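You operate a simulated robot arm through the tools that you are given. There is no shell and no other tool. Be economical: measure what you need, move in short steps, check, and stop when the job is done.

Carry out the task below with a simulated two-armed robot. There is one attempt and no reset: what you move stays moved.

## Task
Take the small orange ring and put it on the black pad. Take the purple box and put it on the bed of the tray jig. Put one of the clear cups from the top of the long table on the thin green card. Take the silver drilled block and put it on the lower shelf of the steel table. Take the lid off the clear jar with a grey band and lay it down on the bed of the tipping cradle. Put the yellow clip on top of the blue block. Turn the pressure dial to 3 bar. Put one of the purple pads from the top of the steel ledge on the blue liner. Pull the steel drip drawer open. Any order will do. Set down upright: clear cup, yellow clip, purple pad.
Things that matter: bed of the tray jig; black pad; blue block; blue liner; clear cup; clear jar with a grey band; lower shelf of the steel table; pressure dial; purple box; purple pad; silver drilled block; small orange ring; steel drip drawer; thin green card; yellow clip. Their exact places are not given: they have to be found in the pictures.

The check looks at the end state, three seconds after you hand in, the way a careful person would. Anything else that was tipped, shoved, dropped, spilled or broken makes it a failure. Lids that push on must go on centred and level and be pressed home; caps that screw on are set level and turned clockwise until they are tight.

## Robot
Two 7-joint arms with two-finger parallel grippers on one trunk, on a base that drives. Base frame: it is fixed to the floor where the robot stands at the start and does not move with it; the origin is under the middle of the robot, x ahead of it, y to its left, z up; the surface under the hand at the start is at about z = 66. Readings come in cm, rad, newtons and seconds.
The left shoulder is at the start at [5, 20.9, 119.6], the right one opposite. With the tool pointing down near the work surface each hand reaches from about 10 to 86 cm from the robot's upright axis, wherever it stands, measured 20 degrees to its own side. Places, roughly: bed of the tray jig [60, 100, 80]; black pad (11x8x2 cm) [70, 210, 80]; blue block (8x5x4 cm) [-1170, 110, 90]; blue liner (17x27x1 cm) [-1090, 110, 90]; clear cup (6x6x8 cm) [60, 250, 90]; clear jar with a grey band (8x8x11 cm) [-1280, -40, 90]; lower shelf of the steel table [-1380, -50, 40]; pressure dial [-1140, 80, 90]; purple box (10x10x4 cm) [30, -160, 90]; purple pad (6x5x5 cm) [-1120, 100, 90]; silver drilled block (6x5x3 cm) [-1410, -50, 80]; small orange ring (6x6x2 cm) [50, -10, 70]; steel drip drawer [-630, 40, 90]; thin green card [75, 275, 75]; yellow clip (4x4x5 cm) [-1190, 110, 90]. Payload 4.4 kg a hand.
The tool frame of a hand sits at the grasp point between the pads (the TCP): z along the fingers, y along the line on which they close. The tips reach 2.3 cm beyond it. Largest opening 9.4 cm; finger width 3.8, thickness 1; the body of the gripper, 5.4 by 9.6 cm, starts 3.9 cm behind the TCP.
Orientation is that of the tool frame in the base frame, as a unit quaternion [x, y, z, w]. With the fingers straight down and closing along the base's y, the tool's x points along the base's -x, its y along +y and its z along -z.

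## Interface
- The arms move only by the tool servo_tool. It takes "left_rows", "right_rows" or both (then of equal length, played together; a hand with none holds still); each is a list of rows, each a list of 7 numbers: the shift along the tool's x, y, z in cm, then the turn, a rotation vector about the tool's x, y, z in rad, then the opening, from 0 (shut) to 1 (fully open). In form: [[x, y, z, rx, ry, rz, grip], ...]. A call has 1 to 8 rows; each row is the pose to reach, as a shift and turn from the pose commanded when the call began, along the tool's axes at that moment. A row lasts 0.2 s, in which the tool goes at most 5 cm and 0.15 rad; a call with a longer step from one row to the next is refused whole, and so is a gripper value outside its range. A pose out of reach is approached as far as the arm can. The call stops where the force on the tool passes 40 N (or 10 N more than at its start, if that is more) or the arm is blocked; 0.2 s more then pass. Each finger travels about 10.8 cm/s and halts on what it meets, pressing with about 34 N; the grip force reading is that of the motor and also rises with nothing between the fingers. The clock runs only during rows and for 0.2 s after the last one: add rows that repeat a pose to give the fingers time. The reply holds the time, the measured pose of the TCP, the force on the tool along the base axes, the opening and the grip force, in the units named above and with some noise, with the torque about the TCP (base axes, N m) and any sound that the robot's microphone picked up.
- Cameras (640 x 400 px; columns grow to the right, rows downward): "scene" is now at [14.06, 3.07, 135.24]; the picture's right is [0.38, -0.93, 0.00], its down [-0.66, -0.27, -0.70] and it looks along [0.65, 0.27, -0.71] (base axes); focal length 249 px, centre (320, 200). "left" rides on the left gripper at [8.6, -1.6, -7.4] in its tool frame; the picture's right is [0.18, 0.98, 0.00], its down [-0.58, 0.11, -0.81] and it looks along [-0.79, 0.15, 0.59] (tool axes); focal length 243 px, centre (320, 200). "right" rides on the right gripper at [8.6, 1.6, -7.4] in its tool frame; the picture's right is [-0.18, 0.98, 0.00], its down [-0.58, -0.11, -0.81] and it looks along [-0.79, -0.15, 0.59] (tool axes); focal length 243 px, centre (320, 200).
- camera(camera): a new picture of that camera. No time passes.
- slide_trunk(by): slides the trunk up (or, below 0, down) by that many cm; the arms and the scene camera ride with it, the base frame stays. It gives what a move gives, with no picture.
- drive_base(legs): drives the robot by 1 to 6 legs, each [ahead, left, turn to the left] in cm, cm and rad, along the robot's own axes; the way and the turn of a leg run together, so that a leg with both is an arc; at most 150 cm and 3.142 rad a leg. The arms and the cameras ride along, it lands a little off, and it stops where it bumps. It gives what a move gives.
- head_to(pan, tilt): turns the head with the scene camera to pan (to the left, within 1.396 rad either way) and tilt (down, from -0.506 to 1.204), counted from straight ahead of the robot. It gives what a move gives.
- probe_pixels(camera, pixels): for up to 12 pixels [column, row] of the newest picture of that camera ("zoom" is the newest enlarged one), the place [x, y, z] in the base frame of the surface seen there, good to about 0.3 cm. No time passes.
- close_up(camera, box): a new picture of the part [left, top, right, bottom] of that camera's present view, enlarged. No time passes.
- hand_in(): hands the job in; it is judged then, once.

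Go step by step. Measure first, check grasps and placings, and put right what went wrong. The budget is 145 turns and 182 pictures, counting those below and the enlarged ones. Unless the task says otherwise, let go and move clear before handing in, and close with one line.

The tools are called after ">>>" as a command line: name --argument value ..., lists and objects as JSON in quotes. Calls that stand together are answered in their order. servo_tool: Moves the arms, as the interface text tells. Its arguments: {"type":"object","properties":{"left_rows":{"type":"array"},"right_rows":{"type":"array"}},"required":[]} The other tools are called the same way: slide_trunk (by) slides the trunk up or down; drive_base (legs) drives the base; head_to (pan, tilt) turns the head that bears the scene camera; camera (camera) takes a picture; probe_pixels (camera, pixels) gives the place of the surface under pixels of a picture; close_up (camera, box) takes an enlarged picture of a part of a camera's view; hand_in () hands the job in.

At the start:

```text
time: 0.0
left_tool_pos: [44.79, 46.71, 105.44]
left_tool_rot: [0.0, 1.0, 0.001, 0.0]
left_contact_force: [0.0, -0.2, -0.2]
left_wrist_torque: [-0.02, 0.01, -0.03]
left_opening: 9.4
left_gripper_force: 0.1
right_tool_pos: [51.03, 1.4, 112.97]
right_tool_rot: [-0.001, 1.0, 0.0, 0.001]
right_contact_force: [0.1, -0.1, -0.5]
right_wrist_torque: [0.02, 0.0, -0.02]
right_opening: 9.45
right_gripper_force: 0.0
trunk travel left (down, up): [-27.5, 28.8]
robot x, y, heading: [0.16, 0.14, 0.001]
head pan, tilt: [0.389, 0.794]
```

scene: 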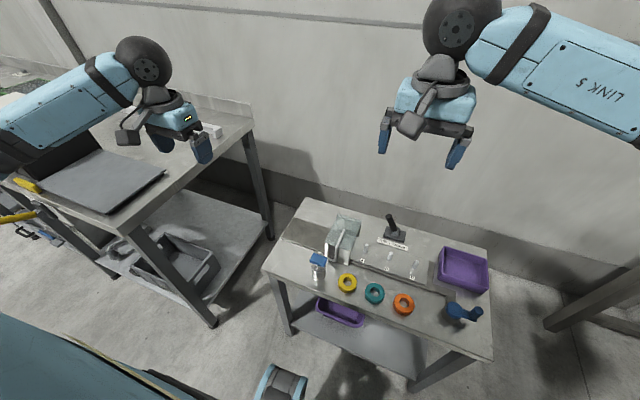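
right: 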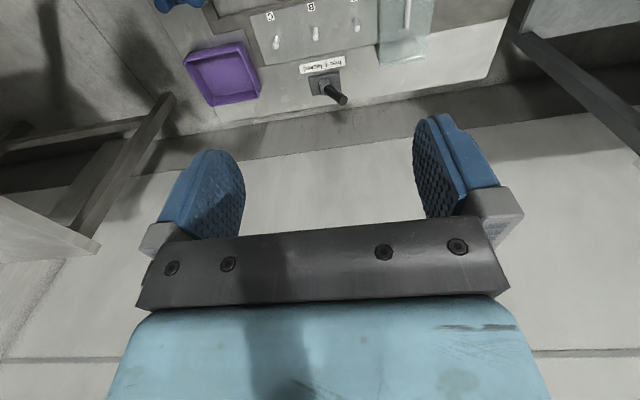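
left: 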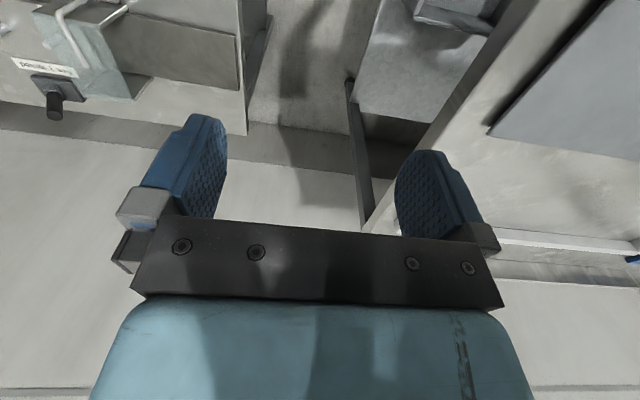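

The scene picture shows the orange ring near (403,303) on the low table and two other rings beside it. I'll probe it and its surroundings, and take a close-up.

>>> probe_pixels --camera "scene" --pixels '[[403, 303], [403, 295], [395, 303], [412, 305], [403, 311], [374, 293], [460, 313], [385, 320], [420, 280], [60, 180]]'

>>> close_up --camera "scene" --box '[280, 190, 500, 340]'

>>> close_up --camera "scene" --box '[0, 80, 280, 280]'

```text
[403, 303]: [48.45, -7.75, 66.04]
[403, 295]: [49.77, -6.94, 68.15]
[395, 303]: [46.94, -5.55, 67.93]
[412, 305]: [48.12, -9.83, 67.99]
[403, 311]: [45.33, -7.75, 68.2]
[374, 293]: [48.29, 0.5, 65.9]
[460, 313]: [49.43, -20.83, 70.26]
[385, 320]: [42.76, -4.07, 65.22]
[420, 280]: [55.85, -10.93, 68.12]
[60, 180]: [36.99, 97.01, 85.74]
```

```text
2.67 times, centred on (390, 265) of scene
```

zoom: 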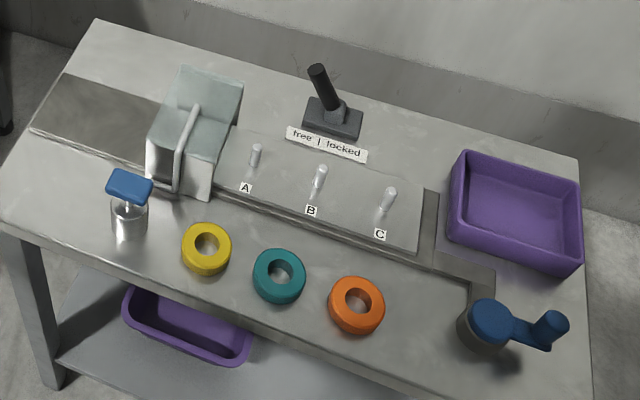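

```text
2.00 times, centred on (140, 180) of scene
```

zoom: 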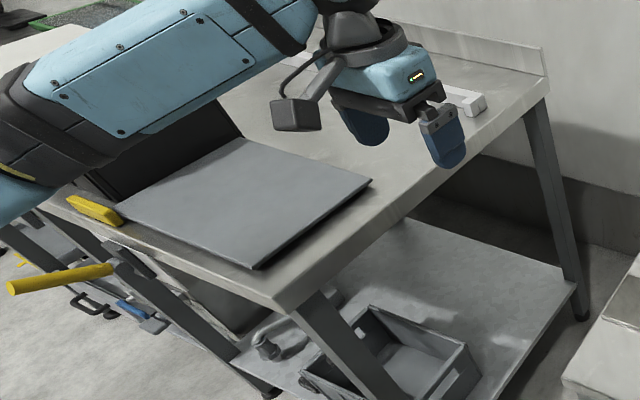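

The orange ring centre is about (47.6,-7.7), top z≈68.1. I'll probe the gaps around it to choose a grip direction, and look for the pads further left.

>>> probe_pixels --camera "scene" --pixels '[[393, 303], [413, 303], [384, 294], [405, 285], [412, 290], [415, 284], [403, 314], [390, 298], [424, 310], [448, 313], [398, 325]]'

>>> head_to --pan 1.2 --tilt 0.5

>>> camera --camera "scene"

```text
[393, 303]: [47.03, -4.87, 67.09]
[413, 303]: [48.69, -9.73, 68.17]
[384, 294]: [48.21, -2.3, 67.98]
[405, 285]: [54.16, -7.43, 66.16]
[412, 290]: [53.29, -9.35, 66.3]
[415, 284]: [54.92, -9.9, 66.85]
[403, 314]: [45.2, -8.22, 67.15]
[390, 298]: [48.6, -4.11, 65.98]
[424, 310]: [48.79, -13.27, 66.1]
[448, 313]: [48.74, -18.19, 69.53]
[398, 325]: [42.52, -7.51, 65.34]
```

```text
time: 1.1
left_tool_pos: [44.67, 46.67, 105.38]
left_tool_rot: [0.0, 1.0, 0.0, 0.0]
left_contact_force: [-0.2, -0.5, 0.7]
left_wrist_torque: [0.03, -0.06, -0.03]
left_opening: 9.39
left_gripper_force: 0.1
right_tool_pos: [51.14, 1.42, 112.94]
right_tool_rot: [0.0, 1.0, -0.001, 0.0]
right_contact_force: [0.3, -0.6, -0.2]
right_wrist_torque: [0.04, -0.02, -0.02]
right_opening: 9.4
right_gripper_force: 0.0
trunk travel left (down, up): [-27.5, 28.8]
robot x, y, heading: [0.22, 0.21, -0.001]
head pan, tilt: [1.201, 0.499]
```

```text
176 pictures are left
```

scene: 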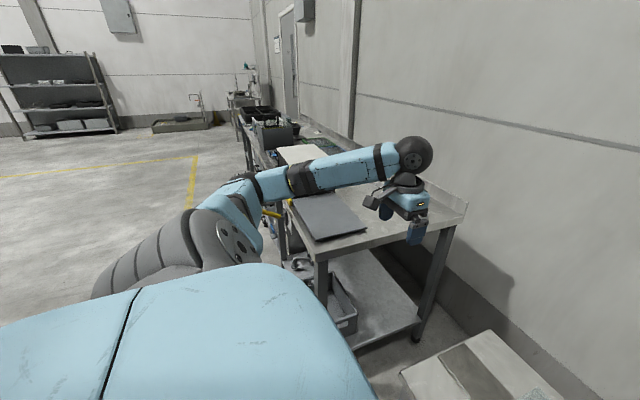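

The ring is clear along x (table free from x≈43 to 53), so I'll turn the right hand 90° and come down over it, closing along x.

>>> servo_tool --right_rows '[[0.4, -1.1, 4, 0, 0, -0.14, 0.8], [0.8, -2.3, 8, 0, 0, -0.28, 0.8], [1.2, -3.4, 12, 0, 0, -0.42, 0.8], [1.6, -4.6, 16, 0, 0, -0.56, 0.8], [2, -5.7, 20, 0, 0, -0.7, 0.8], [2.4, -6.8, 24, 0, 0, -0.84, 0.8], [2.8, -8, 28, 0, 0, -0.98, 0.8], [3.1, -9.1, 32, 0, 0, -1.12, 0.8]]'

>>> servo_tool --right_rows '[[0, 0, 0, 0, 0, -0.15, 0.8], [0, 0, 0, 0, 0, -0.3, 0.8], [0, 0, 0, 0, 0, -0.45, 0.8], [0, 0, 0, 0, 0, -0.45, 0.8]]'

>>> head_to --pan 0.0 --tilt 0.9

>>> camera --camera "right"

>>> camera --camera "scene"

```text
time: 2.9
left_tool_pos: [44.74, 46.64, 105.36]
left_tool_rot: [0.0, 1.0, 0.0, 0.0]
left_contact_force: [0.1, 0.1, 0.4]
left_wrist_torque: [0.0, 0.01, -0.01]
left_opening: 9.41
left_gripper_force: 0.1
right_tool_pos: [48.26, -7.77, 80.89]
right_tool_rot: [-0.533, 0.846, 0.0, 0.0]
right_contact_force: [-0.2, 0.1, 0.4]
right_wrist_torque: [-0.02, 0.01, -0.02]
right_opening: 7.53
right_gripper_force: 0.1
trunk travel left (down, up): [-27.5, 28.8]
robot x, y, heading: [0.21, -0.04, -0.005]
head pan, tilt: [1.201, 0.499]
```

```text
time: 3.9
left_tool_pos: [44.7, 46.68, 105.47]
left_tool_rot: [-0.001, 1.0, -0.001, 0.0]
left_contact_force: [0.9, -0.3, -0.4]
left_wrist_torque: [0.01, -0.03, 0.0]
left_opening: 9.4
left_gripper_force: 0.1
right_tool_pos: [48.11, -7.71, 80.89]
right_tool_rot: [-0.652, 0.758, 0.0, -0.001]
right_contact_force: [-0.5, 0.1, 1.1]
right_wrist_torque: [-0.02, -0.04, -0.02]
right_opening: 7.5
right_gripper_force: 0.1
right hand out of reach, approached as far as the arm can: row 3, 4
trunk travel left (down, up): [-27.5, 28.8]
robot x, y, heading: [-0.02, -0.13, 0.0]
head pan, tilt: [1.201, 0.499]
```

```text
time: 5.3
left_tool_pos: [44.7, 46.73, 105.31]
left_tool_rot: [0.0, 1.0, -0.001, 0.0]
left_contact_force: [0.2, -0.4, -0.6]
left_wrist_torque: [-0.01, 0.02, 0.0]
left_opening: 9.38
left_gripper_force: 0.1
right_tool_pos: [48.03, -7.77, 80.91]
right_tool_rot: [-0.652, 0.758, 0.0, 0.0]
right_contact_force: [0.0, 0.2, 0.4]
right_wrist_torque: [-0.02, 0.02, 0.0]
right_opening: 7.54
right_gripper_force: 0.0
trunk travel left (down, up): [-27.5, 28.8]
robot x, y, heading: [-0.22, 0.1, -0.003]
head pan, tilt: [0.0, 0.901]
```

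```text
175 pictures are left
```

right: 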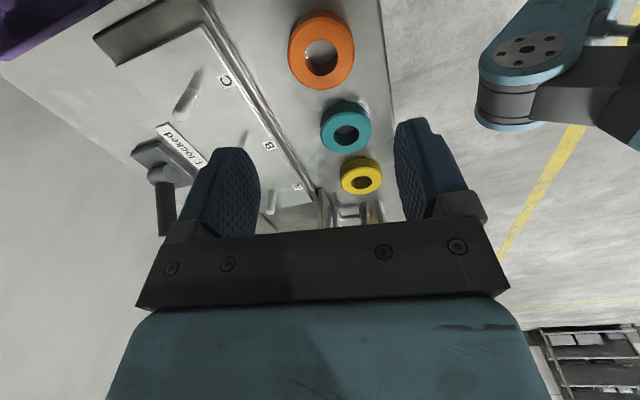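

```text
174 pictures are left
```

scene: 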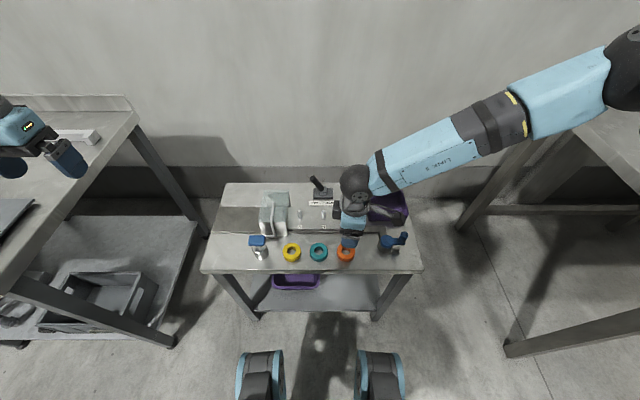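

The hand stands over the ring at (48.0,-7.8), turned 1.42 rad, which is good enough. I go down to z≈68.6 and close.

>>> servo_tool --right_rows '[[0, 0, 4, 0, 0, 0, 0.8], [0, 0, 8, 0, 0, 0, 0.8], [0, 0, 11, 0, 0, 0, 0.8], [0, 0, 12.2, 0, 0, 0, 0.8], [0, 0, 12.2, 0, 0, 0, 0.4], [0, 0, 12.2, 0, 0, 0, 0.4], [0, 0, 12.2, 0, 0, 0, 0.4]]'

>>> camera --camera "right"

```text
time: 6.9
left_tool_pos: [44.8, 46.72, 105.35]
left_tool_rot: [0.0, 1.0, 0.0, 0.0]
left_contact_force: [-0.4, 0.1, -0.2]
left_wrist_torque: [-0.01, 0.0, -0.01]
left_opening: 9.42
left_gripper_force: 0.2
right_tool_pos: [48.05, -7.72, 68.85]
right_tool_rot: [-0.653, 0.758, 0.001, 0.0]
right_contact_force: [0.0, 0.1, -0.1]
right_wrist_torque: [0.01, 0.01, -0.02]
right_opening: 5.23
right_gripper_force: 33.7
trunk travel left (down, up): [-27.5, 28.8]
robot x, y, heading: [-0.0, 0.37, 0.004]
head pan, tilt: [0.0, 0.901]
```

```text
173 pictures are left
```

right: 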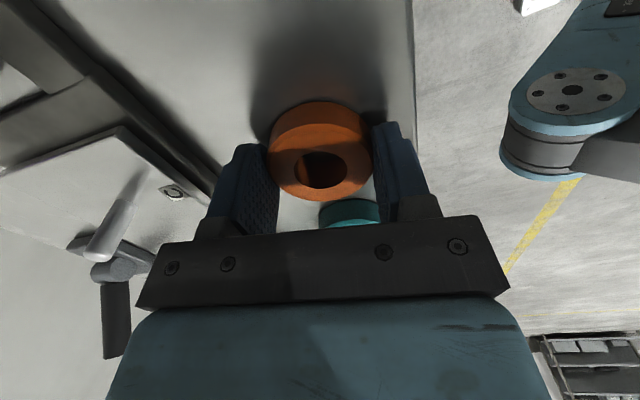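

Fingers stopped at 5.2 cm with 34 N on the ring. I lift it and check.

>>> servo_tool --right_rows '[[0, 0, -3, 0, 0, 0, 0.3], [0, 0, -7, 0, 0, 0, 0.3], [0, 0, -12, 0, 0, 0, 0.3], [0, 0, -17, 0, 0, 0, 0.3], [0, 0, -22, 0, 0, 0, 0.3], [0, 0, -27, 0, 0, 0, 0.3], [0, 0, -32, 0, 0, 0, 0.3]]'

>>> camera --camera "right"

>>> head_to --pan -1.0 --tilt 0.6

>>> camera --camera "scene"

```text
time: 8.5
left_tool_pos: [45.08, 46.19, 105.5]
left_tool_rot: [0.0, 1.0, 0.003, -0.002]
left_contact_force: [0.8, -1.5, 0.7]
left_wrist_torque: [0.08, 0.03, -0.01]
left_opening: 9.42
left_gripper_force: 0.1
right_tool_pos: [46.06, -9.01, 97.72]
right_tool_rot: [-0.647, 0.762, 0.006, 0.015]
right_contact_force: [-0.5, -0.7, -0.6]
right_wrist_torque: [0.08, 0.02, 0.02]
right_opening: 2.8
right_gripper_force: 0.0
right hand out of reach, approached as far as the arm can: row 5, 6, 7
trunk travel left (down, up): [-27.5, 28.8]
robot x, y, heading: [-0.39, 0.16, 0.001]
head pan, tilt: [0.0, 0.901]
```

```text
172 pictures are left
```

right: 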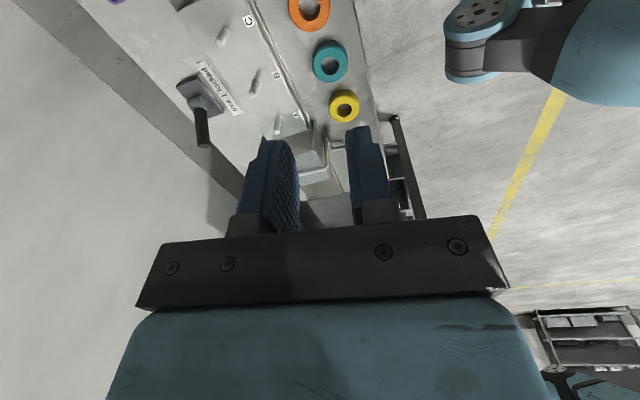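

```text
time: 9.8
left_tool_pos: [44.68, 46.67, 105.28]
left_tool_rot: [0.001, 1.0, 0.0, 0.0]
left_contact_force: [1.0, -0.3, 0.6]
left_wrist_torque: [0.02, 0.01, 0.01]
left_opening: 9.38
left_gripper_force: 0.0
right_tool_pos: [45.7, -8.47, 97.72]
right_tool_rot: [-0.649, 0.761, 0.002, 0.014]
right_contact_force: [0.6, -0.2, 0.6]
right_wrist_torque: [0.01, -0.01, -0.01]
right_opening: 2.83
right_gripper_force: 0.0
trunk travel left (down, up): [-27.5, 28.8]
robot x, y, heading: [-0.09, 0.02, 0.001]
head pan, tilt: [-1.0, 0.6]
```

```text
171 pictures are left
```

scene: 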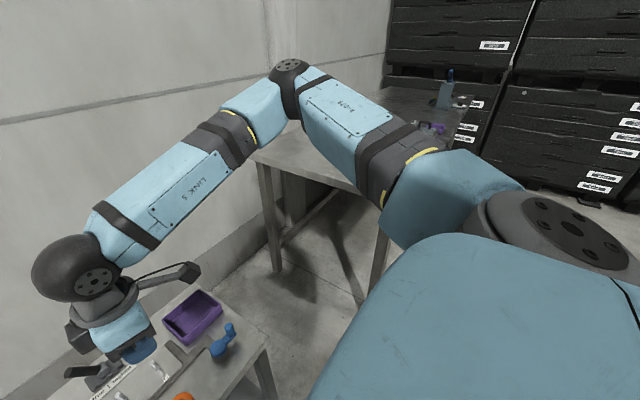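

The fingers closed to 2.8 cm: the ring slipped out and is still on the table at (310,10) of the right picture. I'll measure where it lies now.

>>> head_to --pan -0.1 --tilt 0.95

>>> close_up --camera "scene" --box '[240, 160, 480, 310]'

>>> probe_pixels --camera "right" --pixels '[[310, 6], [290, 10], [329, 8], [311, 30], [308, 20], [330, 62], [344, 107]]'

```text
time: 11.0
left_tool_pos: [44.61, 46.7, 105.37]
left_tool_rot: [0.0, 1.0, 0.0, -0.001]
left_contact_force: [0.0, -0.3, -0.7]
left_wrist_torque: [0.0, -0.01, -0.04]
left_opening: 9.4
left_gripper_force: 0.0
right_tool_pos: [45.81, -8.41, 97.96]
right_tool_rot: [-0.649, 0.76, 0.002, 0.014]
right_contact_force: [-0.2, 0.3, -0.8]
right_wrist_torque: [0.0, 0.04, 0.01]
right_opening: 2.82
right_gripper_force: 0.1
trunk travel left (down, up): [-27.5, 28.8]
robot x, y, heading: [0.22, 0.14, -0.005]
head pan, tilt: [-0.099, 0.949]
```

```text
2.67 times, centred on (360, 235) of scene
```

zoom: 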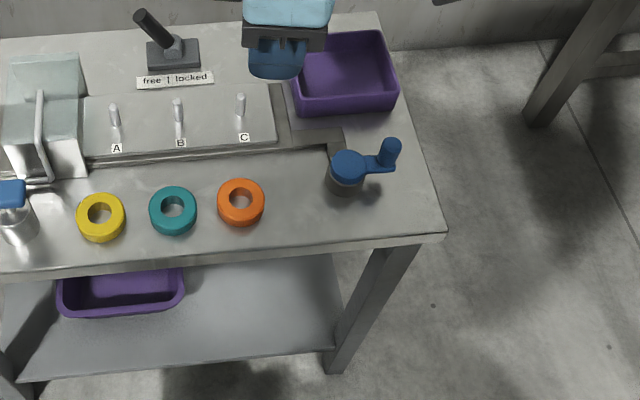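

```text
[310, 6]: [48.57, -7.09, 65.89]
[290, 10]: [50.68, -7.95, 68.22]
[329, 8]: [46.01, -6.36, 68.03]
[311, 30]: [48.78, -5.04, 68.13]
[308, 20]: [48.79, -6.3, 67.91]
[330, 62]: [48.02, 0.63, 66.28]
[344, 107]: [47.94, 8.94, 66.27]
```

>>> probe_pixels --camera "zoom" --pixels '[[220, 201], [262, 201], [241, 182], [240, 217], [241, 200], [240, 224], [230, 190], [253, 190], [272, 205], [241, 235]]'

```text
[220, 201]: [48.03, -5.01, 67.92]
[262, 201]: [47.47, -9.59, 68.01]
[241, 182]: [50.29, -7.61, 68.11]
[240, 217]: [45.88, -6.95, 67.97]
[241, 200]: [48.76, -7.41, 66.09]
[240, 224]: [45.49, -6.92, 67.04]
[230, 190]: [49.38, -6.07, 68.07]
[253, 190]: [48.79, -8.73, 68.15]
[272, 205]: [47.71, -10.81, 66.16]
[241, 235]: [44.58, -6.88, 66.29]
```

The ring is at (48.0,-7.35), 5.2 cm wide, table 66.2: my grip was right but only on the rounded fingertips. I'll return above it, check the pose, then grip lower and lift slowly.

>>> servo_tool --right_rows '[[0, 0, 5, 0, 0, 0, 0.75], [0, 0, 10, 0, 0, 0, 0.75], [0, 0, 15, 0, 0, 0, 0.75], [0, 0, 20, 0, 0, 0, 0.75], [0, 0, 20, 0, 0, 0, 0.75]]'

```text
time: 12.2
left_tool_pos: [44.76, 46.63, 105.35]
left_tool_rot: [0.001, 1.0, 0.0, 0.001]
left_contact_force: [-0.2, 0.2, 0.7]
left_wrist_torque: [0.0, 0.02, -0.01]
left_opening: 9.41
left_gripper_force: 0.1
right_tool_pos: [46.51, -8.04, 77.8]
right_tool_rot: [-0.652, 0.758, -0.001, 0.001]
right_contact_force: [-0.2, 0.7, 0.1]
right_wrist_torque: [0.04, 0.03, -0.01]
right_opening: 7.05
right_gripper_force: 0.1
trunk travel left (down, up): [-27.5, 28.8]
robot x, y, heading: [0.05, 0.23, 0.003]
head pan, tilt: [-0.099, 0.949]
```

>>> servo_tool --right_rows '[[-0.92, -1.38, 3, 0, 0, 0, 0.75], [-0.92, -1.38, 6, 0, 0, 0, 0.75], [-0.92, -1.38, 8.5, 0, 0, 0, 0.75], [-0.92, -1.38, 9.3, 0, 0, 0, 0.75], [-0.92, -1.38, 9.3, 0, 0, 0, 0.0], [-0.92, -1.38, 9.3, 0, 0, 0, 0.0], [-0.92, -1.38, 9.3, 0, 0, 0, 0.0]]'

>>> servo_tool --right_rows '[[0, 0, -0.4, 0, 0, 0, 0], [0, 0, -1, 0, 0, 0, 0], [0, 0, -2, 0, 0, 0, 0], [0, 0, -3.5, 0, 0, 0, 0]]'

>>> camera --camera "right"

```text
time: 13.8
left_tool_pos: [44.79, 46.68, 105.31]
left_tool_rot: [-0.001, 1.0, 0.0, 0.001]
left_contact_force: [-0.2, 0.5, -0.1]
left_wrist_torque: [-0.04, 0.01, -0.02]
left_opening: 9.39
left_gripper_force: 0.1
right_tool_pos: [47.98, -7.52, 68.86]
right_tool_rot: [-0.652, 0.758, 0.0, 0.0]
right_contact_force: [0.0, -0.1, -0.3]
right_wrist_torque: [-0.03, 0.01, 0.03]
right_opening: 5.2
right_gripper_force: 33.8
trunk travel left (down, up): [-27.5, 28.8]
robot x, y, heading: [0.15, -0.32, -0.002]
head pan, tilt: [-0.099, 0.949]
```

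```text
time: 14.8
left_tool_pos: [44.69, 46.63, 105.32]
left_tool_rot: [0.001, 1.0, 0.001, 0.0]
left_contact_force: [0.7, -0.2, -0.2]
left_wrist_torque: [0.01, -0.01, 0.0]
left_opening: 9.41
left_gripper_force: 0.0
right_tool_pos: [47.94, -7.58, 72.08]
right_tool_rot: [-0.653, 0.758, 0.001, 0.001]
right_contact_force: [0.5, -0.4, -0.8]
right_wrist_torque: [0.01, -0.02, 0.02]
right_opening: 5.2
right_gripper_force: 33.7
trunk travel left (down, up): [-27.5, 28.8]
robot x, y, heading: [0.18, 0.03, -0.0]
head pan, tilt: [-0.099, 0.949]
```

```text
169 pictures are left
```

right: 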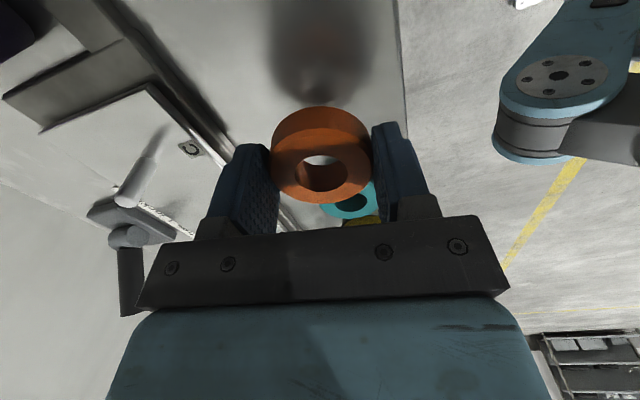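

The ring is held (opening 5.2, 34 N, visible between the pads). I lift it gently while turning the wrist back, then look left.

>>> servo_tool --right_rows '[[0, 0, -2, 0, 0, 0.1, 0], [0, 0, -4, 0, 0, 0.22, 0], [0, 0, -7, 0, 0, 0.35, 0], [0, 0, -11, 0, 0, 0.5, 0], [0, 0, -15, 0, 0, 0.65, 0], [0, 0, -19, 0, 0, 0.8, 0], [0, 0, -23, 0, 0, 0.95, 0], [0, 0, -26, 0, 0, 1.1, 0]]'

>>> servo_tool --right_rows '[[0, 0, 0, 0, 0, 0.1, 0], [0, 0, 0, 0, 0, 0.2, 0], [0, 0, 0, 0, 0, 0.32, 0]]'

>>> head_to --pan 1.0 --tilt 0.75

>>> camera --camera "scene"

>>> camera --camera "right"

```text
time: 16.6
left_tool_pos: [44.75, 46.76, 105.35]
left_tool_rot: [0.0, 1.0, -0.001, -0.001]
left_contact_force: [0.4, 0.6, -0.1]
left_wrist_torque: [-0.02, -0.01, 0.01]
left_opening: 9.39
left_gripper_force: 0.0
right_tool_pos: [47.67, -7.59, 98.35]
right_tool_rot: [-0.158, 0.987, 0.0, 0.0]
right_contact_force: [0.3, -0.2, 0.5]
right_wrist_torque: [-0.01, 0.02, -0.01]
right_opening: 5.17
right_gripper_force: 34.0
trunk travel left (down, up): [-27.5, 28.8]
robot x, y, heading: [-0.14, 0.14, 0.001]
head pan, tilt: [-0.099, 0.949]
```

```text
time: 17.4
left_tool_pos: [44.75, 46.74, 105.42]
left_tool_rot: [0.0, 1.0, 0.0, 0.0]
left_contact_force: [1.0, 0.7, -0.7]
left_wrist_torque: [0.01, 0.03, -0.03]
left_opening: 9.41
left_gripper_force: 0.1
right_tool_pos: [47.73, -7.63, 98.27]
right_tool_rot: [0.001, 1.0, 0.0, 0.0]
right_contact_force: [0.3, 0.5, -0.6]
right_wrist_torque: [0.01, 0.0, -0.01]
right_opening: 5.19
right_gripper_force: 34.1
trunk travel left (down, up): [-27.5, 28.8]
robot x, y, heading: [0.47, 0.17, -0.001]
head pan, tilt: [-0.099, 0.949]
```

```text
time: 18.7
left_tool_pos: [44.65, 46.72, 105.36]
left_tool_rot: [0.0, 1.0, 0.0, 0.0]
left_contact_force: [0.0, 0.1, 1.0]
left_wrist_torque: [0.0, 0.06, 0.02]
left_opening: 9.38
left_gripper_force: 0.0
right_tool_pos: [47.67, -7.64, 98.18]
right_tool_rot: [0.0, 1.0, -0.001, 0.0]
right_contact_force: [-0.3, 0.0, 0.3]
right_wrist_torque: [0.01, -0.01, 0.0]
right_opening: 5.18
right_gripper_force: 34.2
trunk travel left (down, up): [-27.5, 28.8]
robot x, y, heading: [-0.48, -0.0, 0.002]
head pan, tilt: [1.0, 0.75]
```

```text
168 pictures are left
```

scene: 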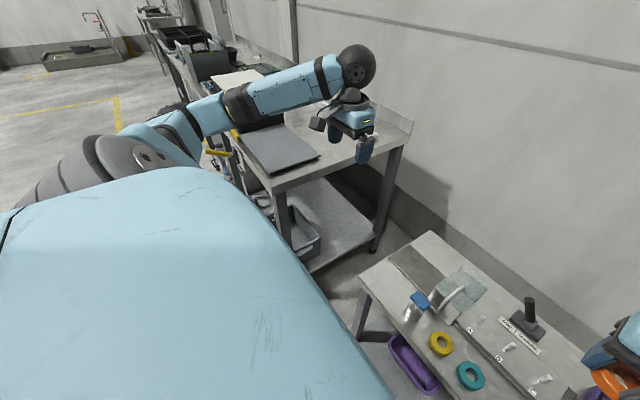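

```text
167 pictures are left
```

right: 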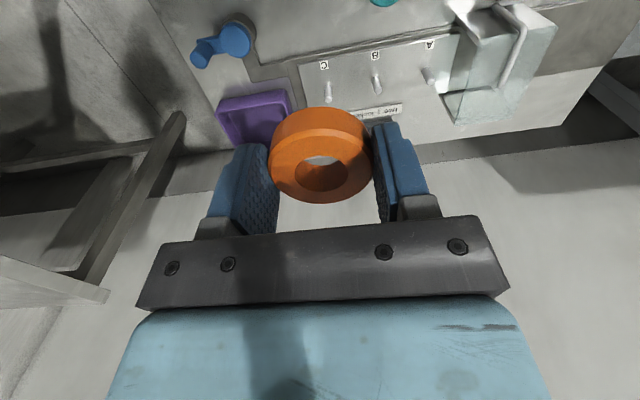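

The ring is securely held. I'll probe the bench edges to plan the drive leftward.

>>> probe_pixels --camera "scene" --pixels '[[267, 188], [240, 150], [317, 157], [295, 228], [380, 250], [225, 90], [215, 152], [245, 78], [208, 60], [180, 90], [262, 130], [356, 292]]'

>>> close_up --camera "scene" --box '[120, 0, 280, 100]'

```text
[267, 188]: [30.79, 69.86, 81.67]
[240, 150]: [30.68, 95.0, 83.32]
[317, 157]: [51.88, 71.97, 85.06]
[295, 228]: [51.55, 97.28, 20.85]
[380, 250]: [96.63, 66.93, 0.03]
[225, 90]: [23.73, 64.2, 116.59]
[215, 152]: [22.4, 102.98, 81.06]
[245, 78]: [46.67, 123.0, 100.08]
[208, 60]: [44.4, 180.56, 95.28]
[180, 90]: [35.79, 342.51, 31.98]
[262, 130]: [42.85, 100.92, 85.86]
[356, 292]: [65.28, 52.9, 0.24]
```

```text
4.00 times, centred on (200, 50) of scene
```

zoom: 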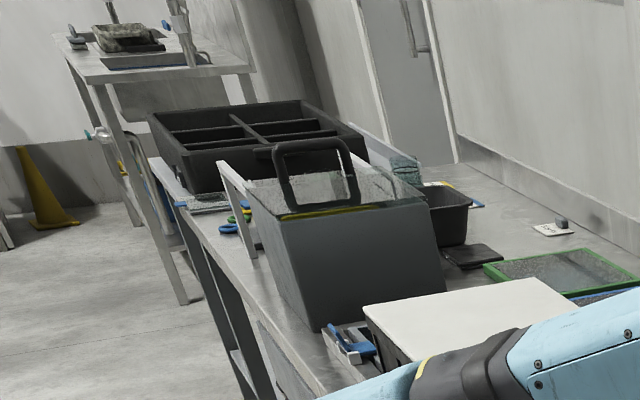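

The left bench front edge is at x≈30 from y≈70 onward with tall bins on it. I'll back off 55 cm, go left 205, and look.

>>> drive_base --legs '[[-60, 0, 0], [0, 100, 0], [0, 105, 0]]'

>>> head_to --pan 0.0 --tilt 0.5

>>> camera --camera "scene"

>>> camera --camera "right"

```text
time: 21.9
left_tool_pos: [-12.68, 46.85, 105.45]
left_tool_rot: [-0.005, 1.0, 0.0, 0.0]
left_contact_force: [0.0, 0.5, 0.7]
left_wrist_torque: [0.01, 0.02, 0.0]
left_opening: 9.38
left_gripper_force: 0.1
right_tool_pos: [-9.22, -7.46, 98.19]
right_tool_rot: [-0.006, 1.0, 0.0, 0.0]
right_contact_force: [0.1, 0.6, -1.1]
right_wrist_torque: [0.0, 0.01, -0.04]
right_opening: 5.19
right_gripper_force: 33.6
trunk travel left (down, up): [-27.5, 28.8]
robot x, y, heading: [-57.04, -0.01, 0.011]
head pan, tilt: [1.0, 0.75]
stopped in leg 1: the robot was blocked; the commanded pose is now the measured one
```

```text
time: 23.2
left_tool_pos: [-12.62, 46.81, 105.26]
left_tool_rot: [-0.005, 1.0, 0.0, 0.0]
left_contact_force: [0.8, -0.3, -0.1]
left_wrist_torque: [0.03, 0.02, 0.0]
left_opening: 9.39
left_gripper_force: 0.0
right_tool_pos: [-9.34, -7.45, 98.16]
right_tool_rot: [-0.005, 1.0, 0.0, 0.0]
right_contact_force: [-0.4, -1.2, -0.9]
right_wrist_torque: [-0.03, -0.02, -0.03]
right_opening: 5.19
right_gripper_force: 33.7
trunk travel left (down, up): [-27.5, 28.8]
robot x, y, heading: [-56.9, 0.02, 0.012]
head pan, tilt: [0.0, 0.499]
```

```text
165 pictures are left
```

scene: 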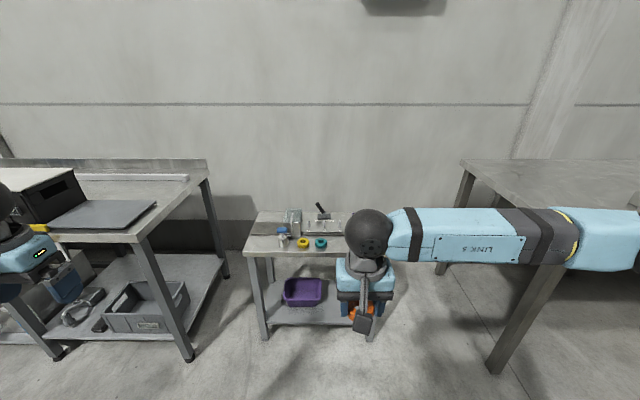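

```text
164 pictures are left
```

right: 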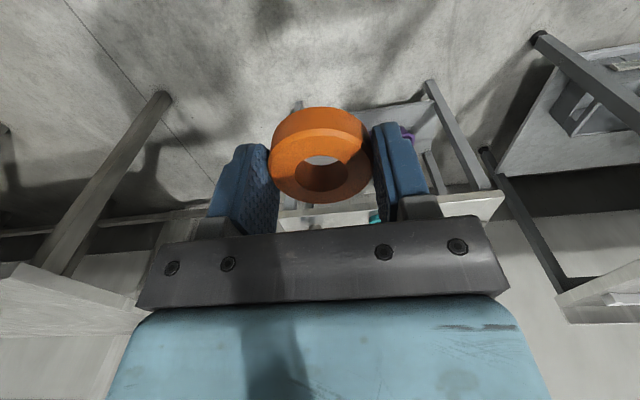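

The robot bumped something behind at x≈-57. I move ahead 12 cm and turn to see what's there before moving on.

>>> drive_base --legs '[[14, 0, 0]]'

>>> head_to --pan 1.39 --tilt 0.35

>>> camera --camera "scene"

>>> head_to --pan -1.39 --tilt 0.35

>>> camera --camera "scene"

```text
time: 24.6
left_tool_pos: [1.66, 46.9, 105.39]
left_tool_rot: [-0.005, 1.0, 0.0, -0.001]
left_contact_force: [0.6, 0.3, 0.5]
left_wrist_torque: [0.02, 0.04, -0.01]
left_opening: 9.4
left_gripper_force: 0.1
right_tool_pos: [5.17, -7.34, 98.3]
right_tool_rot: [-0.006, 1.0, 0.0, -0.001]
right_contact_force: [-0.1, 0.1, 0.5]
right_wrist_torque: [-0.01, 0.03, 0.0]
right_opening: 5.19
right_gripper_force: 33.8
trunk travel left (down, up): [-27.5, 28.8]
robot x, y, heading: [-42.42, 0.02, 0.006]
head pan, tilt: [0.0, 0.499]
```

```text
time: 26.1
left_tool_pos: [1.53, 47.06, 105.49]
left_tool_rot: [-0.005, 1.0, 0.0, 0.0]
left_contact_force: [-0.1, 0.7, 0.0]
left_wrist_torque: [0.05, -0.02, -0.02]
left_opening: 9.4
left_gripper_force: 0.0
right_tool_pos: [5.09, -7.2, 98.21]
right_tool_rot: [-0.006, 1.0, 0.0, 0.0]
right_contact_force: [0.2, 0.4, -0.2]
right_wrist_torque: [0.0, -0.02, -0.03]
right_opening: 5.21
right_gripper_force: 34.1
trunk travel left (down, up): [-27.5, 28.8]
robot x, y, heading: [-42.45, -0.23, 0.014]
head pan, tilt: [1.389, 0.351]
```

```text
163 pictures are left
```

scene: 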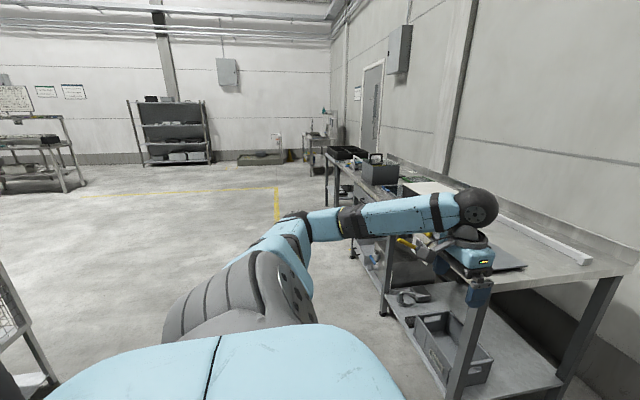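

```text
time: 28.6
left_tool_pos: [1.61, 47.09, 105.41]
left_tool_rot: [-0.005, 1.0, 0.0, 0.0]
left_contact_force: [0.8, 0.5, -0.3]
left_wrist_torque: [0.0, 0.03, -0.02]
left_opening: 9.39
left_gripper_force: 0.1
right_tool_pos: [5.0, -7.31, 98.24]
right_tool_rot: [-0.007, 1.0, 0.0, 0.0]
right_contact_force: [-0.4, -0.6, -0.9]
right_wrist_torque: [0.02, 0.0, 0.03]
right_opening: 5.19
right_gripper_force: 34.7
trunk travel left (down, up): [-27.5, 28.8]
robot x, y, heading: [-43.09, -0.05, 0.012]
head pan, tilt: [-1.389, 0.351]
```

```text
162 pictures are left
```

scene: 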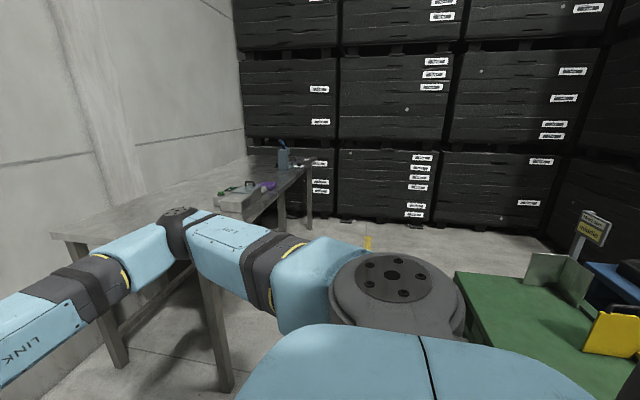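

Behind are a green table and a rack; moving left at x≈-35 clears both. I drive left 210 cm.

>>> drive_base --legs '[[8, 0, -0.012], [0, 105, 0], [0, 105, 0]]'

>>> head_to --pan 0.2 --tilt 0.6

>>> camera --camera "scene"

```text
time: 48.0
left_tool_pos: [8.21, 259.67, 105.39]
left_tool_rot: [-0.009, 1.0, -0.001, -0.001]
left_contact_force: [0.2, -0.5, 0.9]
left_wrist_torque: [0.0, 0.01, -0.04]
left_opening: 9.41
left_gripper_force: 0.0
right_tool_pos: [12.06, 205.36, 98.18]
right_tool_rot: [-0.008, 1.0, 0.0, 0.0]
right_contact_force: [0.0, -0.1, 0.5]
right_wrist_torque: [-0.02, 0.01, 0.02]
right_opening: 5.19
right_gripper_force: 34.2
trunk travel left (down, up): [-27.5, 28.8]
robot x, y, heading: [-35.33, 212.44, 0.014]
head pan, tilt: [-1.389, 0.351]
```

```text
time: 49.7
left_tool_pos: [8.15, 259.64, 105.45]
left_tool_rot: [-0.009, 1.0, 0.001, 0.0]
left_contact_force: [-0.1, -0.3, 0.4]
left_wrist_torque: [0.0, 0.0, 0.01]
left_opening: 9.39
left_gripper_force: 0.0
right_tool_pos: [12.03, 205.32, 98.22]
right_tool_rot: [-0.008, 1.0, 0.0, 0.0]
right_contact_force: [-0.2, -0.7, -0.4]
right_wrist_torque: [0.04, -0.03, 0.01]
right_opening: 5.19
right_gripper_force: 34.0
trunk travel left (down, up): [-27.5, 28.8]
robot x, y, heading: [-35.66, 212.08, 0.019]
head pan, tilt: [0.201, 0.6]
```

```text
161 pictures are left
```

scene: 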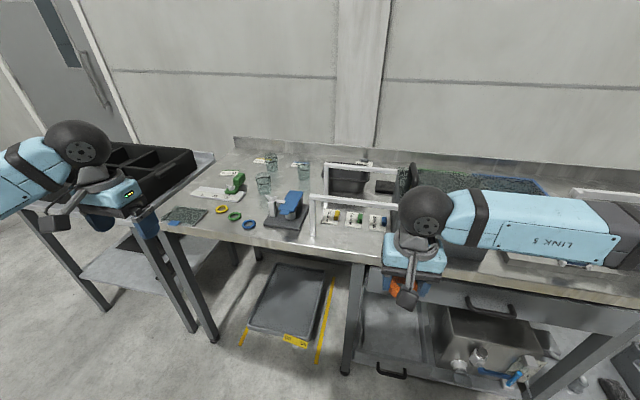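

Cups are visible around (265,183),(272,160),(305,170), and a black item at (385,187). I zoom in and probe.

>>> close_up --camera "scene" --box '[150, 130, 310, 240]'

>>> close_up --camera "scene" --box '[290, 140, 450, 250]'

>>> probe_pixels --camera "scene" --pixels '[[385, 187], [350, 240], [187, 216], [215, 193], [264, 193], [272, 167], [304, 176], [297, 210], [345, 185], [311, 205], [355, 217], [262, 160]]'

```text
3.64 times, centred on (230, 185) of scene
```

zoom: 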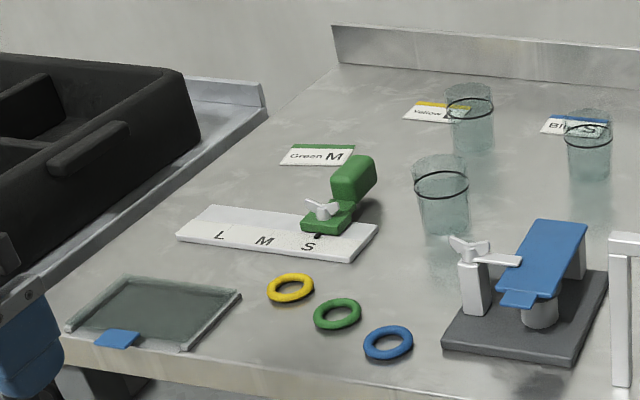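

```text
3.64 times, centred on (370, 195) of scene
```

zoom: 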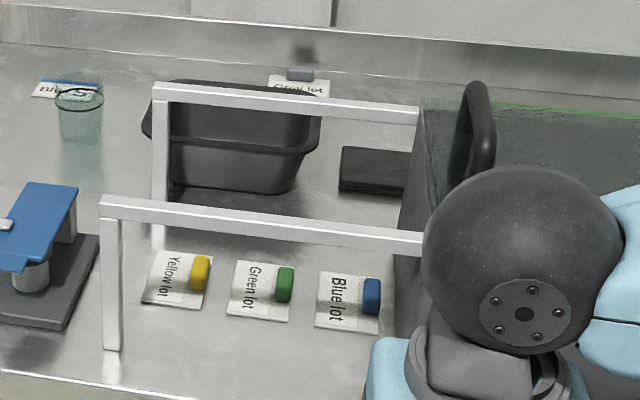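

```text
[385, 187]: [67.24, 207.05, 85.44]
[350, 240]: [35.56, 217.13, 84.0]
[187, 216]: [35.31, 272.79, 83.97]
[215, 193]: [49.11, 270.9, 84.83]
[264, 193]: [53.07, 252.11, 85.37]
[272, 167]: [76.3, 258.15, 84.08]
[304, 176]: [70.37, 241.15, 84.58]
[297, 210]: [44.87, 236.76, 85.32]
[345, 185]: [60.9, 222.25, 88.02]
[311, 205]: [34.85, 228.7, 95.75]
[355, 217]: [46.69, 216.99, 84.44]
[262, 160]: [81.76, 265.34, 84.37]
```

>>> probe_pixels --camera "zoom" --pixels '[[345, 165], [400, 175], [345, 190], [380, 195], [160, 90], [420, 112], [110, 205], [420, 240], [112, 345], [158, 240], [300, 75], [470, 95]]'

>>> probe_pixels --camera "scene" --pixels '[[219, 174], [238, 172], [229, 176], [234, 180], [241, 181], [225, 171], [256, 185], [272, 185], [264, 180], [230, 198], [265, 190], [390, 175]]'

```text
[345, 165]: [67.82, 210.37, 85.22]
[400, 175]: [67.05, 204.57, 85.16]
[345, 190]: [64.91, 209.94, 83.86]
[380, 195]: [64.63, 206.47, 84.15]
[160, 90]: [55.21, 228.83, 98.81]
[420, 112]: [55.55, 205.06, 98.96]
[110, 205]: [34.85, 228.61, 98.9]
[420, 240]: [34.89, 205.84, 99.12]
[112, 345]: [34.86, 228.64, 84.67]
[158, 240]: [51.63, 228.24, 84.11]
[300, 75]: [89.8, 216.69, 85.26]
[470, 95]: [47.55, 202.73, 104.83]
```

```text
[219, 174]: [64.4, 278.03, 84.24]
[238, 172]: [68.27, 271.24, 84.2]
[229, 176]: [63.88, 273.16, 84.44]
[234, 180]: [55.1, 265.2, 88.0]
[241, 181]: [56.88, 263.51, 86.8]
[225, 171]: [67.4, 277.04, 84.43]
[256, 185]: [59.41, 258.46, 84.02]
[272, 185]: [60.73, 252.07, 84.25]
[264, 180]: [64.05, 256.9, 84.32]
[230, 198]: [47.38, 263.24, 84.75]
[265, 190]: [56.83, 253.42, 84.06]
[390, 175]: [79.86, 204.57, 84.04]
```

The pad lies at x≈64–72, y<210.5 beside a tall bin, behind 99‑high rails at x=35 and 55. I raise the trunk, shift right and forward a little to see the whole pad.

>>> slide_trunk --by 24

>>> drive_base --legs '[[0, -16, -0.019], [16, 0, 0]]'

>>> head_to --pan 0.15 --tilt 0.75

>>> camera --camera "scene"

>>> camera --camera "right"

```text
time: 52.2
left_tool_pos: [8.31, 259.78, 129.39]
left_tool_rot: [-0.008, 1.0, 0.0, 0.0]
left_contact_force: [0.0, -0.1, 0.2]
left_wrist_torque: [-0.02, -0.02, 0.04]
left_opening: 9.4
left_gripper_force: 0.0
right_tool_pos: [12.03, 205.4, 122.27]
right_tool_rot: [-0.008, 1.0, 0.0, 0.0]
right_contact_force: [-0.3, -1.3, -0.6]
right_wrist_torque: [-0.03, -0.01, -0.03]
right_opening: 5.19
right_gripper_force: 33.9
trunk travel left (down, up): [-51.5, 4.8]
robot x, y, heading: [-35.99, 212.34, 0.014]
head pan, tilt: [0.201, 0.6]
```

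```text
time: 55.2
left_tool_pos: [25.59, 242.83, 129.57]
left_tool_rot: [0.004, 1.0, 0.001, 0.0]
left_contact_force: [0.2, 0.0, -1.2]
left_wrist_torque: [0.0, -0.02, 0.0]
left_opening: 9.41
left_gripper_force: 0.1
right_tool_pos: [28.04, 188.63, 122.41]
right_tool_rot: [0.003, 1.0, 0.0, 0.0]
right_contact_force: [0.3, -0.6, 0.3]
right_wrist_torque: [-0.01, 0.02, -0.03]
right_opening: 5.19
right_gripper_force: 34.1
trunk travel left (down, up): [-51.5, 4.8]
robot x, y, heading: [-19.48, 196.88, -0.008]
head pan, tilt: [0.201, 0.6]
```

```text
time: 56.0
left_tool_pos: [25.66, 242.83, 129.33]
left_tool_rot: [0.004, 1.0, 0.0, 0.0]
left_contact_force: [-0.3, 0.4, -0.2]
left_wrist_torque: [-0.02, -0.01, 0.03]
left_opening: 9.4
left_gripper_force: 0.0
right_tool_pos: [28.35, 188.52, 122.12]
right_tool_rot: [0.003, 1.0, 0.0, -0.001]
right_contact_force: [0.6, 0.0, -1.3]
right_wrist_torque: [-0.03, 0.01, -0.01]
right_opening: 5.2
right_gripper_force: 34.1
trunk travel left (down, up): [-51.5, 4.8]
robot x, y, heading: [-19.49, 196.91, -0.01]
head pan, tilt: [0.15, 0.75]
```

```text
158 pictures are left
```

scene: 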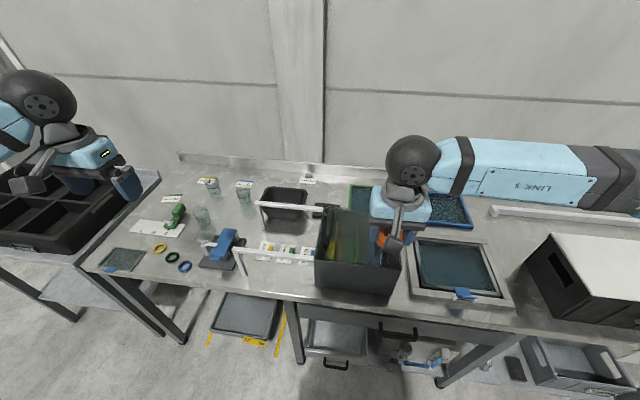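

```text
157 pictures are left
```

right: 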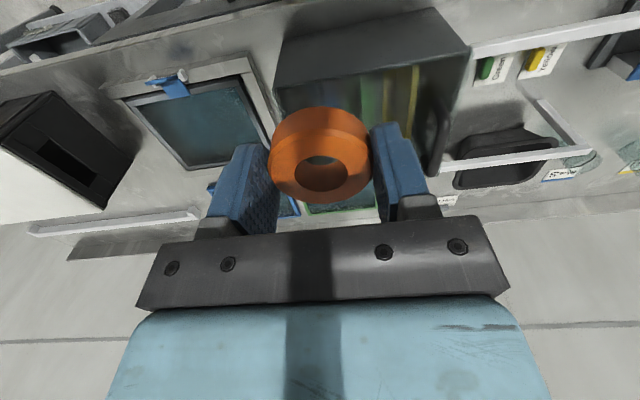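

>>> close_up --camera "scene" --box '[240, 160, 400, 260]'

>>> probe_pixels --camera "scene" --pixels '[[455, 265], [463, 293], [320, 210], [328, 207], [336, 207], [315, 205], [330, 216], [345, 207], [372, 212], [328, 200], [360, 185]]'

```text
4.00 times, centred on (320, 210) of scene
```

zoom: 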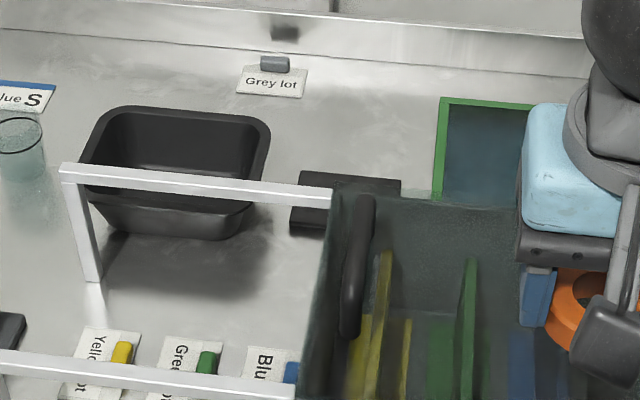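

```text
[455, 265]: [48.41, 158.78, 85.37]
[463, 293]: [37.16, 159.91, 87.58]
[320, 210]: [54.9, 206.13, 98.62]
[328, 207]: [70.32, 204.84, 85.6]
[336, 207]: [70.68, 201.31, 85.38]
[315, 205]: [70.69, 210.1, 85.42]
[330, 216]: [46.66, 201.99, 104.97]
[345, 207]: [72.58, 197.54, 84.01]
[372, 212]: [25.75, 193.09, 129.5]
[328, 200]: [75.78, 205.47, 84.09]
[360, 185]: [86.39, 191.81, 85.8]
```

>>> probe_pixels --camera "zoom" --pixels '[[398, 188], [300, 175], [305, 172], [395, 182], [420, 199], [510, 208], [345, 192], [355, 200], [350, 330], [295, 195]]'

```text
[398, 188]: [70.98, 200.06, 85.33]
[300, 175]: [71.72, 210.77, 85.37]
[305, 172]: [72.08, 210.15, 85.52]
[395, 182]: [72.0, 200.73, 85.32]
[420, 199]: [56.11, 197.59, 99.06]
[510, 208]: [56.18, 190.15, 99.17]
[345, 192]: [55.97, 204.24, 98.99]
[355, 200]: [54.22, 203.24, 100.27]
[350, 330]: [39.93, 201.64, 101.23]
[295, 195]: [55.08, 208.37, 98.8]
```

Pad centre is (68.3,205.4), top 85.4; the bin wall (x=56, z=99) demands the wrist camera not face the robot. I drive to about (-6,222) with hands high, then turn the right wrist.

>>> drive_base --legs '[[0, 25, 0.01], [13.5, 0, 0]]'

>>> servo_tool --right_rows '[[0, 0, 0, 0, 0, -0.15, 0], [0, 0, 0, 0, 0, -0.3, 0], [0, 0, 0, 0, 0, -0.45, 0], [0, 0, 0, 0, 0, -0.6, 0], [0, 0, 0, 0, 0, -0.75, 0], [0, 0, 0, 0, 0, -0.9, 0], [0, 0, 0, 0, 0, -1.05, 0]]'

```text
time: 59.6
left_tool_pos: [38.51, 267.99, 129.53]
left_tool_rot: [-0.002, 1.0, 0.001, 0.001]
left_contact_force: [0.2, 0.1, 0.3]
left_wrist_torque: [-0.02, -0.04, -0.02]
left_opening: 9.4
left_gripper_force: 0.0
right_tool_pos: [41.68, 213.78, 122.28]
right_tool_rot: [-0.002, 1.0, -0.001, 0.001]
right_contact_force: [0.2, 0.4, -0.6]
right_wrist_torque: [0.01, -0.01, -0.01]
right_opening: 5.2
right_gripper_force: 34.0
trunk travel left (down, up): [-51.5, 4.8]
robot x, y, heading: [-5.81, 221.1, -0.001]
head pan, tilt: [0.15, 0.75]
```

```text
time: 61.2
left_tool_pos: [38.78, 268.0, 129.39]
left_tool_rot: [-0.002, 1.0, 0.001, 0.0]
left_contact_force: [0.0, -0.3, 1.5]
left_wrist_torque: [-0.03, -0.02, 0.01]
left_opening: 9.4
left_gripper_force: 0.1
right_tool_pos: [41.7, 213.81, 122.28]
right_tool_rot: [-0.505, 0.863, 0.0, 0.0]
right_contact_force: [0.5, -0.5, -0.3]
right_wrist_torque: [0.01, -0.01, -0.01]
right_opening: 5.2
right_gripper_force: 34.2
trunk travel left (down, up): [-51.5, 4.8]
robot x, y, heading: [-5.85, 221.24, -0.001]
head pan, tilt: [0.15, 0.75]
```

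>>> servo_tool --right_rows '[[-0.95, -4.55, 0, 0, 0, 0, 0], [-1.9, -9.1, 0, 0, 0, 0, 0], [-2.85, -13.65, 0, 0, 0, 0, 0], [-3.8, -18.2, 0, 0, 0, 0, 0], [-4.75, -22.75, 0, 0, 0, 0, 0], [-5.68, -27.3, 0, 0, 0, 0, 0], [-5.68, -27.3, 4, 0, 0, 0, 0], [-5.68, -27.3, 8, 0, 0, 0, 0]]'

>>> camera --camera "scene"

>>> camera --camera "right"

```text
time: 63.0
left_tool_pos: [38.69, 268.11, 129.52]
left_tool_rot: [-0.002, 1.0, 0.001, 0.0]
left_contact_force: [1.2, -0.1, -0.2]
left_wrist_torque: [0.01, -0.03, 0.03]
left_opening: 9.38
left_gripper_force: 0.1
right_tool_pos: [52.83, 210.19, 122.35]
right_tool_rot: [-0.503, 0.864, -0.001, 0.001]
right_contact_force: [0.0, -0.1, -1.2]
right_wrist_torque: [-0.02, 0.01, 0.02]
right_opening: 5.18
right_gripper_force: 33.9
right hand out of reach, approached as far as the arm can: row 3, 4, 5, 6, 7, 8
trunk travel left (down, up): [-51.5, 4.8]
robot x, y, heading: [-6.04, 221.45, 0.003]
head pan, tilt: [0.15, 0.75]
```

```text
155 pictures are left
```

scene: 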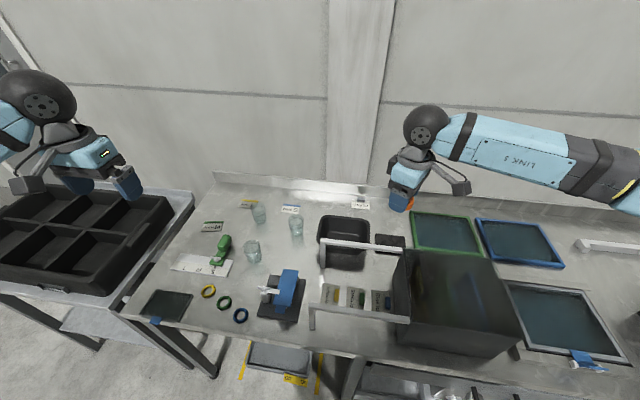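

```text
154 pictures are left
```

right: 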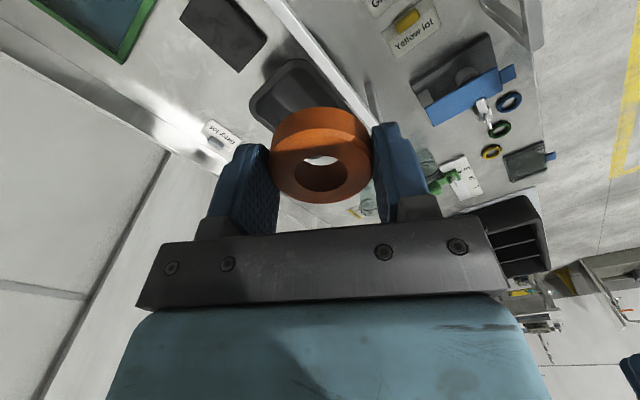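

Out of reach with so much wrist turn. I reduce the turn to about -0.5 rad and try again.

>>> servo_tool --right_rows '[[0, 0, 0, 0, 0, 0.14, 0], [0, 0, 0, 0, 0, 0.28, 0], [0, 0, 0, 0, 0, 0.42, 0], [0, 0, 0, 0, 0, 0.56, 0], [0, 0, 0, 0, 0, 0.56, 0]]'

```text
time: 64.2
left_tool_pos: [38.72, 268.06, 129.4]
left_tool_rot: [-0.001, 1.0, 0.001, 0.001]
left_contact_force: [-0.8, 0.7, 0.3]
left_wrist_torque: [0.03, 0.05, -0.02]
left_opening: 9.41
left_gripper_force: 0.1
right_tool_pos: [52.43, 209.89, 122.04]
right_tool_rot: [-0.244, 0.97, 0.0, 0.0]
right_contact_force: [-0.8, 0.8, -1.3]
right_wrist_torque: [-0.01, -0.01, -0.04]
right_opening: 5.18
right_gripper_force: 33.6
trunk travel left (down, up): [-51.5, 4.8]
robot x, y, heading: [-5.35, 221.01, 0.003]
head pan, tilt: [0.15, 0.75]
```

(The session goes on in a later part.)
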